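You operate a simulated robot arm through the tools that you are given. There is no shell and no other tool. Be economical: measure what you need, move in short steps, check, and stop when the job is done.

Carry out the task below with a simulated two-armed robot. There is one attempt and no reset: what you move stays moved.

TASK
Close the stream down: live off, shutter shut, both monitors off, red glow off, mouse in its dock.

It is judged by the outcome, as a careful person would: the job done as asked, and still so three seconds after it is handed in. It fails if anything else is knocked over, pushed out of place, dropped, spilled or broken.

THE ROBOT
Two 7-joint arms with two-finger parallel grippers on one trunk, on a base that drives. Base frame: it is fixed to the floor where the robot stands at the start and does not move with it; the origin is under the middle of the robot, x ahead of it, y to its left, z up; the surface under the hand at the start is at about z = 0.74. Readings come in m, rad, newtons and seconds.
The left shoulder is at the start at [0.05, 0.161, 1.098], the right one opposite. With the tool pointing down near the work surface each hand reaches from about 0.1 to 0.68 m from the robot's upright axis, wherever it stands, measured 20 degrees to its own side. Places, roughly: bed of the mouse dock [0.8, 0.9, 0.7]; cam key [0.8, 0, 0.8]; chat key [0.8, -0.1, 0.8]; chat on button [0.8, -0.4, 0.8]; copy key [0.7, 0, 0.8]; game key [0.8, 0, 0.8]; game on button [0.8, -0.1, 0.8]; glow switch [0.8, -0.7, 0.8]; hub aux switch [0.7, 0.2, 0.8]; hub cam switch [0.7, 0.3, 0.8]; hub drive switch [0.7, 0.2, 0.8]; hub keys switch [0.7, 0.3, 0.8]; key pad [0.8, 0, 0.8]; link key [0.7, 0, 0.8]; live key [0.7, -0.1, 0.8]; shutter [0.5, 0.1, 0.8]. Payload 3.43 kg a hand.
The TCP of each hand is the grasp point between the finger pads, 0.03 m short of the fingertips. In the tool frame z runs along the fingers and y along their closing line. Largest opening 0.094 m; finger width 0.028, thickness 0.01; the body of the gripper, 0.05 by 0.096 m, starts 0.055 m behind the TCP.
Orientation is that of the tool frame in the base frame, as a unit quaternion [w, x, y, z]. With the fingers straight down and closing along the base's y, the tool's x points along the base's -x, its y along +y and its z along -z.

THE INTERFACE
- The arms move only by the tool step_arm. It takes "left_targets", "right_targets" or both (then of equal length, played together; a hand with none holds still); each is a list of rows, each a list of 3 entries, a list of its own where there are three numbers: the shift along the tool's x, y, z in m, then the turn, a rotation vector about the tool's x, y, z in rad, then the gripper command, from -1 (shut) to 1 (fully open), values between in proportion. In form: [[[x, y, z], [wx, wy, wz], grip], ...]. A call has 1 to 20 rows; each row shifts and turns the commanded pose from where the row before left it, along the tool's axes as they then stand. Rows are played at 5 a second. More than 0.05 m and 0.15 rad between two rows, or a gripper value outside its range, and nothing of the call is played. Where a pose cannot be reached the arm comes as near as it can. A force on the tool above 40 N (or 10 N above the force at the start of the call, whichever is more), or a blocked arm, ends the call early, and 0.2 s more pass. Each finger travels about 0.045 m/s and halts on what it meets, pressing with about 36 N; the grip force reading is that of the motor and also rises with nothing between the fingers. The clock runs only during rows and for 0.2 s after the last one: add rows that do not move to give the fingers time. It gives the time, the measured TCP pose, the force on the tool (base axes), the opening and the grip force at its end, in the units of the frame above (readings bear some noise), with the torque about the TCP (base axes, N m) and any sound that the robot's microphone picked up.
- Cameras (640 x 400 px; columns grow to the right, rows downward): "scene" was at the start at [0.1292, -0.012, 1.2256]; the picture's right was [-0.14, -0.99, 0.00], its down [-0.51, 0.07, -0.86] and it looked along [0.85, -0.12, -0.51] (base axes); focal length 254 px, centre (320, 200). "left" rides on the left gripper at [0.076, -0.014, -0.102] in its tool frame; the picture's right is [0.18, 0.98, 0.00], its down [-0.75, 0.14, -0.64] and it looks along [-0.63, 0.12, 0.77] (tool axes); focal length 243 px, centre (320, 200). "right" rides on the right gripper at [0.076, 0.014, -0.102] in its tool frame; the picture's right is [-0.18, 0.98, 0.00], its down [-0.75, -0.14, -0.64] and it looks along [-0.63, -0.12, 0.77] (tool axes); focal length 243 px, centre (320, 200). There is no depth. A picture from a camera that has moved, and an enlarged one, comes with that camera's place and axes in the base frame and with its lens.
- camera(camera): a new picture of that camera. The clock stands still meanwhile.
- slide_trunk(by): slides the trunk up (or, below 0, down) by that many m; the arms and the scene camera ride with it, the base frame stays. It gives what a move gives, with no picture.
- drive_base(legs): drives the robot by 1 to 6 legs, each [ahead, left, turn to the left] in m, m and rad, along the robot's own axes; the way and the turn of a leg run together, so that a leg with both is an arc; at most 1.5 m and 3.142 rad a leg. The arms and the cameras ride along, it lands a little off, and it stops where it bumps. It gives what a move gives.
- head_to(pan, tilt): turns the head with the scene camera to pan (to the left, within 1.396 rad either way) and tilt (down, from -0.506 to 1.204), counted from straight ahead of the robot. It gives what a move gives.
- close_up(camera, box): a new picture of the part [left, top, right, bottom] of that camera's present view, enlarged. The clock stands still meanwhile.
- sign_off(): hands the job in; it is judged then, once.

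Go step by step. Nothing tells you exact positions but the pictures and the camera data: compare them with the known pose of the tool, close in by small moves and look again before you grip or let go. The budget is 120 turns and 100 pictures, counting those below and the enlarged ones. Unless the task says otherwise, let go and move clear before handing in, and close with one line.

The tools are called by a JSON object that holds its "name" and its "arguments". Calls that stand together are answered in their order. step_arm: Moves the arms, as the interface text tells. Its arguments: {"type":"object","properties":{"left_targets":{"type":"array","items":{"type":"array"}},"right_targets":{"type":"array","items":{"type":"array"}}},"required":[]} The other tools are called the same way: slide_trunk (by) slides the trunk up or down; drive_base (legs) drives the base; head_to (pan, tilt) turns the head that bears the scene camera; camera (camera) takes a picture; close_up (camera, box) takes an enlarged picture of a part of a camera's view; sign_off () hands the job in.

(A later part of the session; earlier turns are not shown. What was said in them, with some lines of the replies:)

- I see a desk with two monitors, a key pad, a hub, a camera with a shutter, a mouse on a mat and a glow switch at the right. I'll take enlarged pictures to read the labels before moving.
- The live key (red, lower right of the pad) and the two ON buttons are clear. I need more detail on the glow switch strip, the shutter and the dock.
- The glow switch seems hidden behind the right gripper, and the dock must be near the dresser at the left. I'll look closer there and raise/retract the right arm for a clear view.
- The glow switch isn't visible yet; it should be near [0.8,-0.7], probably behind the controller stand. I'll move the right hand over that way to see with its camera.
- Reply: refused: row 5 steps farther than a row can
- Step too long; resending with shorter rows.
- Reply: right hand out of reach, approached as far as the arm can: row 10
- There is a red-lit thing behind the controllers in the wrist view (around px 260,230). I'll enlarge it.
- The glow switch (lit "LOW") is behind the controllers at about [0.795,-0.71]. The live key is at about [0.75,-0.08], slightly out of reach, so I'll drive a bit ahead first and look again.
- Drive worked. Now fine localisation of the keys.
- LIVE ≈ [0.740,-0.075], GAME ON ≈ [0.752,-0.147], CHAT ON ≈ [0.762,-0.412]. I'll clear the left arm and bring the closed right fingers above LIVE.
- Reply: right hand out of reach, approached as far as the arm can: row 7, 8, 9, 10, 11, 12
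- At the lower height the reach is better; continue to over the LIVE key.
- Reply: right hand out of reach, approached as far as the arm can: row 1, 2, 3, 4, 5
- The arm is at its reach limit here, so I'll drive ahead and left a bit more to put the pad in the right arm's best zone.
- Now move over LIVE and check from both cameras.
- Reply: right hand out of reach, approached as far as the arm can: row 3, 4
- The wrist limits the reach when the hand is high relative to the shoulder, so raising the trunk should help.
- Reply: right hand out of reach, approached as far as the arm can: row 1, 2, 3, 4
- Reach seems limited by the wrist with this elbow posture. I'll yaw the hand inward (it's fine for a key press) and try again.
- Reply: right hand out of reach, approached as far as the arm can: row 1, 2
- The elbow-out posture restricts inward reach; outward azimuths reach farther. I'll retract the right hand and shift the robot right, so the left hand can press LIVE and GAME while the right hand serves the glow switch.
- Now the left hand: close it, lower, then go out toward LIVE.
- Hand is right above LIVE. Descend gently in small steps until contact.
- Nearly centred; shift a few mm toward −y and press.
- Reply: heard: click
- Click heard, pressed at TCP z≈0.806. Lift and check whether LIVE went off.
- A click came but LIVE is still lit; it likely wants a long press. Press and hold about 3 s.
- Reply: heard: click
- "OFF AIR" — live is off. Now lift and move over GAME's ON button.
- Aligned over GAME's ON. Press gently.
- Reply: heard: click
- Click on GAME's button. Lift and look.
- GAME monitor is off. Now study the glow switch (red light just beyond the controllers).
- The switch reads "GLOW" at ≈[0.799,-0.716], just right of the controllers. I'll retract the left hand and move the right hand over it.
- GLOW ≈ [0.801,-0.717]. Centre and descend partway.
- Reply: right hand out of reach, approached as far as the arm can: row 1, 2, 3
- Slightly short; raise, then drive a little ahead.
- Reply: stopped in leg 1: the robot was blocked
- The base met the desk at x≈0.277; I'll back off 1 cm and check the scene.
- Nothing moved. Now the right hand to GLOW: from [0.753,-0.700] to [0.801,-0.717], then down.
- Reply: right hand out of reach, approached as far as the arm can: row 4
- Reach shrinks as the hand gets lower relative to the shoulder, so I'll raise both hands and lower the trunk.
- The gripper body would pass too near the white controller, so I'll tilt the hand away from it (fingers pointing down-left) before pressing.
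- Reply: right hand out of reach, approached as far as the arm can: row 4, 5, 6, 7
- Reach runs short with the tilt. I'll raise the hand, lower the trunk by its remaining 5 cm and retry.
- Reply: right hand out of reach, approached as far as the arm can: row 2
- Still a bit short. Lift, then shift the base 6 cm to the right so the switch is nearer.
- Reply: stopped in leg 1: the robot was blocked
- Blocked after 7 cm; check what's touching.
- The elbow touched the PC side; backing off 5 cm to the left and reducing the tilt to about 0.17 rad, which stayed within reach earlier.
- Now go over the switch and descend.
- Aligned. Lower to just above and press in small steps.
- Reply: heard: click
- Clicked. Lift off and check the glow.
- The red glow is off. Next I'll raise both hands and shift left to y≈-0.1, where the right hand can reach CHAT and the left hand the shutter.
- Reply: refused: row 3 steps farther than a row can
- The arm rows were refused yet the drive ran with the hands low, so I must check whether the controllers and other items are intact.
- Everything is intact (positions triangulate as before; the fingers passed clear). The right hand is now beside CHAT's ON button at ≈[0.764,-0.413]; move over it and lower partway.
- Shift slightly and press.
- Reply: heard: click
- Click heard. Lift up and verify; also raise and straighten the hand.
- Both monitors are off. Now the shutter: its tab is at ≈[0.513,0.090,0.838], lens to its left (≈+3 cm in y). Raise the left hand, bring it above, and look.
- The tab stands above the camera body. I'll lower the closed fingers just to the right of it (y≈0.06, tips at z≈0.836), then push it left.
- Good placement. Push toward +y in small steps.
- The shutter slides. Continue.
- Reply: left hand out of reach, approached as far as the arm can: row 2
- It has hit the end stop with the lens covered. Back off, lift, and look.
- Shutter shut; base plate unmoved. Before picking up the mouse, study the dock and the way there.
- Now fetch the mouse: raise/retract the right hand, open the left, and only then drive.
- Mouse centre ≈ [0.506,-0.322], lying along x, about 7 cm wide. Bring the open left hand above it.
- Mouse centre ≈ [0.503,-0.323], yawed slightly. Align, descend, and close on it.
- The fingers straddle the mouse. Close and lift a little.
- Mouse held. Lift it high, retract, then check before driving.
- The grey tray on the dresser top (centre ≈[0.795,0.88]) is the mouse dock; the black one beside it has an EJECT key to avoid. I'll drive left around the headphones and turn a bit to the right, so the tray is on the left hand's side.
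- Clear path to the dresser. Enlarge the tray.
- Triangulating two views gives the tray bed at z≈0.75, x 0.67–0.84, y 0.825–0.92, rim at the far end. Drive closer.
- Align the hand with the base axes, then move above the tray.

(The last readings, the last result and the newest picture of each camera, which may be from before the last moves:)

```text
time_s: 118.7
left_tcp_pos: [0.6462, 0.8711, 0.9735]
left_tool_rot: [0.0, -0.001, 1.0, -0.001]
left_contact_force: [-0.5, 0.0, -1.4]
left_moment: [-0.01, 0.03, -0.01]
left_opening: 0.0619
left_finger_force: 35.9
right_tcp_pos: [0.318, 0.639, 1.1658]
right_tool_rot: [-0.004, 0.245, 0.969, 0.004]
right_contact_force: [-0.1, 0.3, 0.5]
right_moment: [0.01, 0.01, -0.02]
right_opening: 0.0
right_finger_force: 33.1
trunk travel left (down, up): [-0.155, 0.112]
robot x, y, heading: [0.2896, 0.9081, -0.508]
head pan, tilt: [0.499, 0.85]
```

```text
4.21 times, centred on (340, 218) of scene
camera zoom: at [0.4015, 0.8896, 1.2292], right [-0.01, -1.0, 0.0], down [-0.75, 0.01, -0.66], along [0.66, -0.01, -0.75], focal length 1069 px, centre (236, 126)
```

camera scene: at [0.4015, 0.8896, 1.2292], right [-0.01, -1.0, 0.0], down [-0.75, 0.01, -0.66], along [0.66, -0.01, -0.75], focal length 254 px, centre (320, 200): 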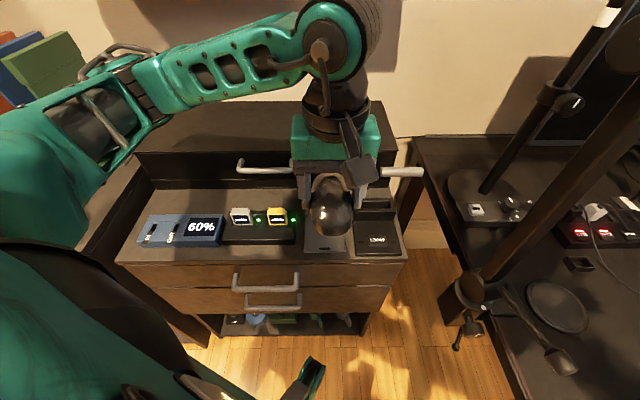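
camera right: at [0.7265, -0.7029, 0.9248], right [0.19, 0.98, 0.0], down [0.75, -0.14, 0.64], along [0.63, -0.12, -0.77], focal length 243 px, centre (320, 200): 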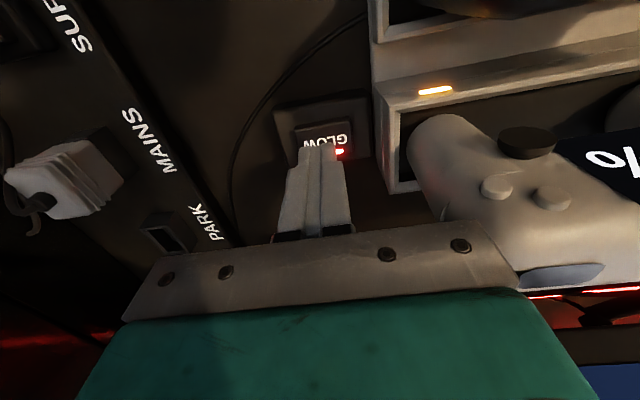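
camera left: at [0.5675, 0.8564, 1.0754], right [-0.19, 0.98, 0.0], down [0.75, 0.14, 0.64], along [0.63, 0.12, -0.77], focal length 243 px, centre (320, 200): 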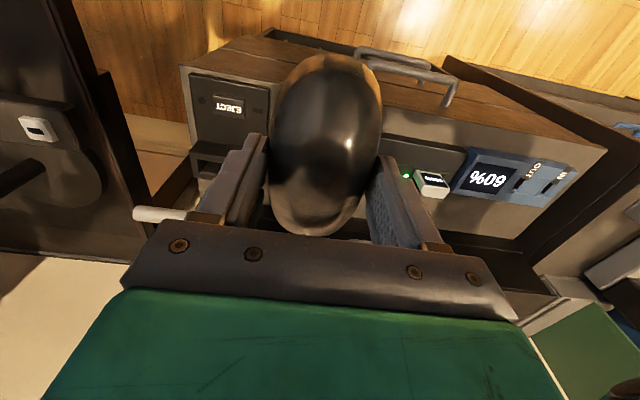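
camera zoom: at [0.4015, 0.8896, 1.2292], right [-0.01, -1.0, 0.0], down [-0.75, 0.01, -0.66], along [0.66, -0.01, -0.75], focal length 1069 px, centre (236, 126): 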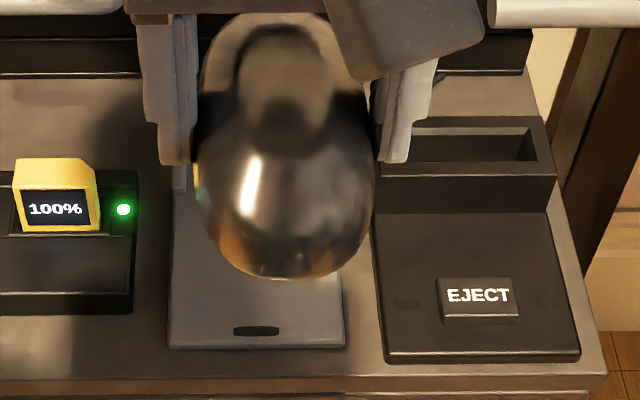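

Tray confirmed (centre y≈0.876, near edge x≈0.674, side arms begin x≈0.761). I'll set the mouse at x≈0.742 so the fingers stay clear of the side arms. Move over and descend partway.

{"name": "step_arm", "arguments": {"left_targets": [[[-0.035, 0.004, 0], [0, 0, 0], -1], [[-0.035, 0, 0], [0, 0, 0], -1], [[-0.025, 0, 0], [0, 0, 0], -1], [[0, 0, 0.05], [0, 0, 0], -1], [[0, 0, 0.05], [0, 0, 0], -1], [[0, 0, 0.04], [0, 0, 0], -1], [[0, 0, 0], [0, 0, 0], -1]]}}

{"name": "close_up", "arguments": {"camera": "scene", "box": [270, 140, 410, 265]}}

{"name": "camera", "arguments": {"camera": "left"}}

```text
time_s: 120.3
left_tcp_pos: [0.7421, 0.8743, 0.8294]
left_tool_rot: [0.0, -0.001, 1.0, -0.001]
left_contact_force: [-0.3, 0.0, -1.0]
left_moment: [0.01, -0.02, 0.01]
left_opening: 0.0618
left_finger_force: 36.3
right_tcp_pos: [0.3188, 0.6386, 1.1635]
right_tool_rot: [-0.004, 0.246, 0.969, 0.005]
right_contact_force: [-0.8, 0.2, 0.9]
right_moment: [-0.03, 0.0, 0.03]
right_opening: 0.0001
right_finger_force: 33.2
trunk travel left (down, up): [-0.155, 0.112]
robot x, y, heading: [0.2865, 0.9072, -0.514]
head pan, tilt: [0.499, 0.85]
```

```text
3.20 times, centred on (340, 202) of scene
camera zoom: at [0.4017, 0.8893, 1.2291], right [-0.01, -1.0, 0.0], down [-0.75, 0.01, -0.66], along [0.66, -0.01, -0.75], focal length 813 px, centre (256, 192)
```

zoom: 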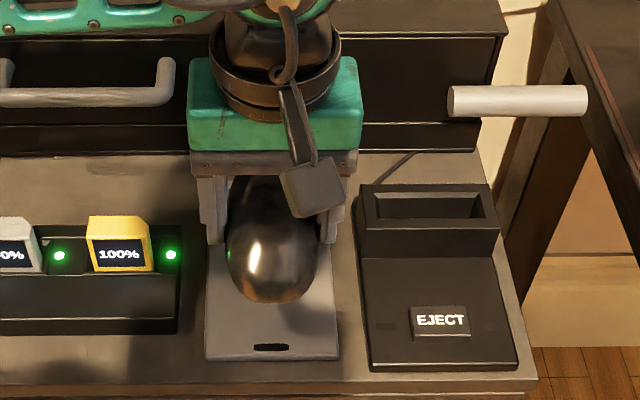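

```text
11 pictures are left
camera left: at [0.6645, 0.8611, 0.9328], right [-0.19, 0.98, 0.0], down [0.75, 0.14, 0.64], along [0.63, 0.12, -0.77], focal length 243 px, centre (320, 200)
```

left: 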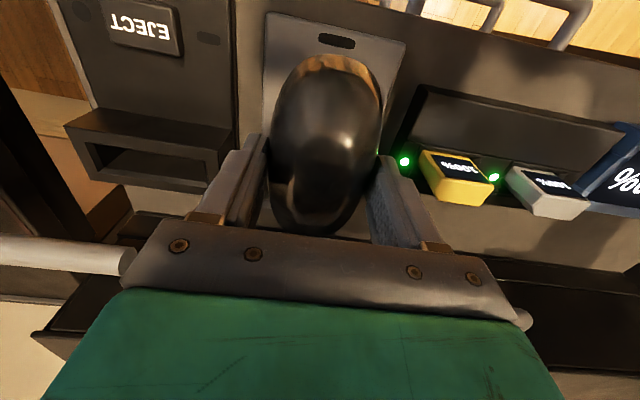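

Well aligned. Lower slowly until it touches.

{"name": "step_arm", "arguments": {"left_targets": [[[0, 0.001, 0.02], [0, 0, 0], -1], [[0, 0, 0.012], [0, 0, 0], -1], [[0, 0, 0.004], [0, 0, 0], -1], [[0, 0, 0.003], [0, 0, 0], -1], [[0, 0, 0], [0, 0, 0], -1]]}}

```text
time_s: 121.5
left_tcp_pos: [0.7423, 0.8768, 0.7918]
left_tool_rot: [0.0, -0.001, 1.0, 0.0]
left_contact_force: [0.0, -0.8, -1.2]
left_moment: [0.02, -0.05, 0.0]
left_opening: 0.0618
left_finger_force: 36.5
right_tcp_pos: [0.3179, 0.64, 1.1653]
right_tool_rot: [-0.005, 0.246, 0.969, 0.005]
right_contact_force: [0.4, 0.3, -0.1]
right_moment: [0.02, -0.05, 0.04]
right_opening: 0.0
right_finger_force: 32.6
trunk travel left (down, up): [-0.155, 0.112]
robot x, y, heading: [0.2892, 0.9108, -0.509]
head pan, tilt: [0.499, 0.85]
```

{"name": "step_arm", "arguments": {"left_targets": [[[0, 0, 0.003], [0, 0, 0], -1], [[0, 0, 0.002], [0, 0, 0], -1], [[0, 0, 0.002], [0, 0, 0], -1], [[0, 0, 0.002], [0, 0, 0], -1], [[0, 0, 0], [0, 0, 0], -1]]}}

```text
time_s: 122.7
left_tcp_pos: [0.742, 0.8773, 0.7858]
left_tool_rot: [0.002, -0.001, 1.0, -0.002]
left_contact_force: [-2.3, 8.4, 30.2]
left_moment: [0.3, 0.3, -0.08]
left_opening: 0.0621
left_finger_force: 36.2
right_tcp_pos: [0.3159, 0.6394, 1.1657]
right_tool_rot: [-0.003, 0.246, 0.969, 0.005]
right_contact_force: [-0.3, 0.1, 0.9]
right_moment: [0.02, 0.0, -0.01]
right_opening: 0.0
right_finger_force: 33.2
trunk travel left (down, up): [-0.155, 0.112]
robot x, y, heading: [0.2852, 0.9087, -0.508]
head pan, tilt: [0.499, 0.85]
```

Touched down. Ease off 3 mm and open just enough to release.

{"name": "step_arm", "arguments": {"left_targets": [[[0, 0, -0.003], [0, 0, 0], -1], [[0, 0, 0], [0, 0, 0], 0.4], [[0, 0, 0], [0, 0, 0], 0.55], [[0, 0, 0], [0, 0, 0], 0.6], [[0, 0, 0], [0, 0, 0], 0.6]]}}

{"name": "close_up", "arguments": {"camera": "left", "box": [180, 0, 460, 250]}}

```text
time_s: 123.9
left_tcp_pos: [0.7422, 0.8762, 0.7854]
left_tool_rot: [0.0, -0.001, 1.0, -0.001]
left_contact_force: [-0.8, 1.1, 0.8]
left_moment: [-0.04, 0.01, 0.0]
left_opening: 0.0752
left_finger_force: 0.0
right_tcp_pos: [0.3192, 0.6383, 1.1652]
right_tool_rot: [-0.004, 0.245, 0.969, 0.005]
right_contact_force: [0.0, 0.6, -0.7]
right_moment: [0.01, 0.02, 0.01]
right_opening: 0.0001
right_finger_force: 33.3
trunk travel left (down, up): [-0.155, 0.112]
robot x, y, heading: [0.2858, 0.9084, -0.513]
head pan, tilt: [0.499, 0.85]
```

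```text
1.60 times, centred on (320, 125) of left
camera zoom: at [0.6642, 0.8629, 0.8887], right [-0.19, 0.98, 0.0], down [0.75, 0.14, 0.64], along [0.63, 0.12, -0.77], focal length 388 px, centre (320, 320)
```

zoom: 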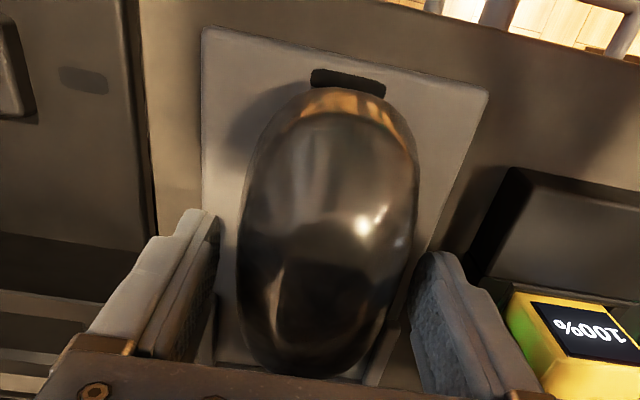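

Released. Rise straight up and look.

{"name": "step_arm", "arguments": {"left_targets": [[[0, 0, -0.04], [0, 0, 0], 0.6], [[0, 0, -0.04], [0, 0, 0], 0.6], [[0, 0, -0.04], [0, 0, 0], 0], [[0.04, 0, 0], [0, 0, 0], -1], [[0.04, 0, 0], [0, 0, 0], -1], [[0.04, 0, 0], [0, 0, 0], -1], [[0, 0, 0], [0, 0, 0], -1], [[0, 0, 0], [0, 0, 0], -1], [[0, 0, 0], [0, 0, 0], -1]]}}

{"name": "close_up", "arguments": {"camera": "left", "box": [150, 60, 490, 280]}}

{"name": "close_up", "arguments": {"camera": "scene", "box": [270, 140, 410, 265]}}

```text
time_s: 125.9
left_tcp_pos: [0.6213, 0.8779, 0.905]
left_tool_rot: [0.0, -0.001, 1.0, -0.001]
left_contact_force: [0.2, 0.1, -0.2]
left_moment: [0.02, 0.02, 0.04]
left_opening: 0.0
left_finger_force: 32.9
right_tcp_pos: [0.3175, 0.6392, 1.166]
right_tool_rot: [-0.003, 0.245, 0.97, 0.004]
right_contact_force: [0.3, -0.5, -1.1]
right_moment: [0.03, 0.0, 0.0]
right_opening: 0.0001
right_finger_force: 33.2
trunk travel left (down, up): [-0.155, 0.112]
robot x, y, heading: [0.2906, 0.9069, -0.509]
head pan, tilt: [0.499, 0.85]
```

```text
1.82 times, centred on (320, 170) of left
camera zoom: at [0.5427, 0.864, 1.0088], right [-0.19, 0.98, 0.0], down [0.75, 0.14, 0.64], along [0.63, 0.12, -0.77], focal length 441 px, centre (320, 254)
```

zoom: 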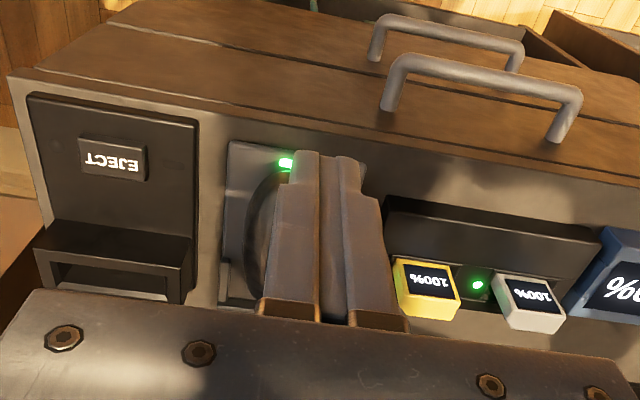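

```text
3.20 times, centred on (340, 202) of scene
camera zoom: at [0.4016, 0.889, 1.2291], right [-0.01, -1.0, 0.0], down [-0.75, 0.01, -0.66], along [0.66, -0.01, -0.75], focal length 813 px, centre (256, 192)
```

zoom: 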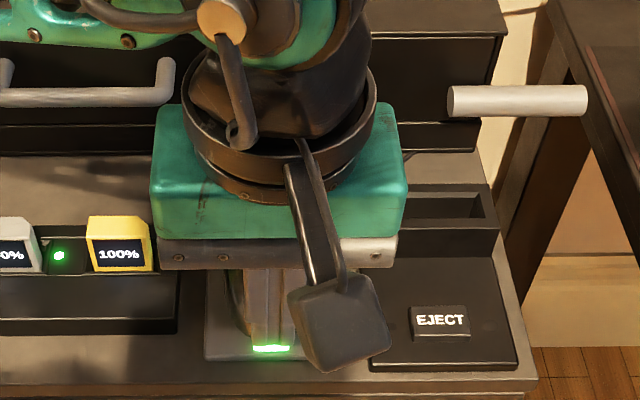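

The dock light turned green: the mouse is docked. Move the hand clear and take a final look.

{"name": "step_arm", "arguments": {"left_targets": [[[0, 0, -0.05], [0, 0, 0], -1], [[0, 0, -0.05], [0, 0, 0], -1], [[0.05, 0, 0], [0, 0, 0], -1], [[0.05, 0, 0], [0, 0, 0], -1], [[0, 0.04, 0], [0, 0, 0], -1], [[0, 0, 0], [0, 0, 0], -1]]}}

{"name": "head_to", "arguments": {"pan": 0.2, "tilt": 0.65}}

{"name": "camera", "arguments": {"camera": "scene"}}

```text
time_s: 127.3
left_tcp_pos: [0.534, 0.8934, 1.0156]
left_tool_rot: [0.0, 0.0, 1.0, 0.001]
left_contact_force: [0.1, -0.1, -0.4]
left_moment: [0.0, 0.0, -0.02]
left_opening: 0.0002
left_finger_force: 32.9
left hand out of reach, approached as far as the arm can: row 5
right_tcp_pos: [0.3184, 0.6385, 1.1651]
right_tool_rot: [-0.004, 0.245, 0.97, 0.005]
right_contact_force: [0.2, -0.1, -0.5]
right_moment: [0.03, 0.02, 0.02]
right_opening: 0.0
right_finger_force: 32.7
trunk travel left (down, up): [-0.155, 0.112]
robot x, y, heading: [0.285, 0.9065, -0.514]
head pan, tilt: [0.499, 0.85]
```

```text
time_s: 128.1
left_tcp_pos: [0.5346, 0.893, 1.0158]
left_tool_rot: [0.0, 0.0, 1.0, 0.001]
left_contact_force: [-0.3, -0.4, -0.4]
left_moment: [-0.02, -0.02, 0.04]
left_opening: 0.0002
left_finger_force: 33.4
right_tcp_pos: [0.3189, 0.6391, 1.164]
right_tool_rot: [-0.003, 0.245, 0.97, 0.004]
right_contact_force: [-1.1, -0.6, 0.3]
right_moment: [0.0, -0.02, 0.0]
right_opening: 0.0
right_finger_force: 32.9
trunk travel left (down, up): [-0.155, 0.112]
robot x, y, heading: [0.2866, 0.9072, -0.509]
head pan, tilt: [0.201, 0.649]
```

```text
7 pictures are left
camera scene: at [0.4061, 0.8635, 1.2457], right [-0.3, -0.95, 0.0], down [-0.58, 0.18, -0.8], along [0.76, -0.24, -0.6], focal length 254 px, centre (320, 200)
```

scene: 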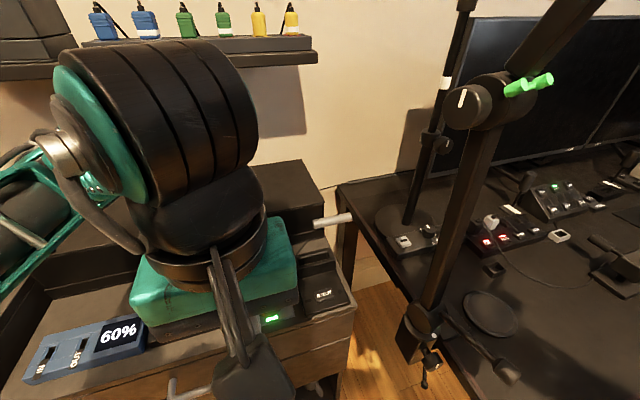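

{"name": "close_up", "arguments": {"camera": "scene", "box": [460, 100, 640, 300]}}

```text
2.00 times, centred on (550, 200) of scene
camera zoom: at [0.4061, 0.8635, 1.2457], right [-0.3, -0.95, 0.0], down [-0.58, 0.18, -0.8], along [0.76, -0.24, -0.6], focal length 508 px, centre (-140, 200)
```

zoom: 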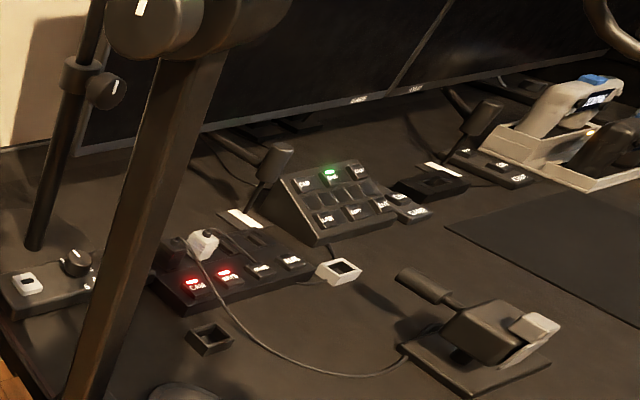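

Live is off, the monitors are dark, the glow is off, the shutter is shut and the dock light is green. Handing in.

{"name": "sign_off", "arguments": {}}

```text
The job is handed in.
```

The stream is closed down: live is off, the shutter is shut, both monitors and the red glow are off, and the mouse is in its dock with the dock light green.
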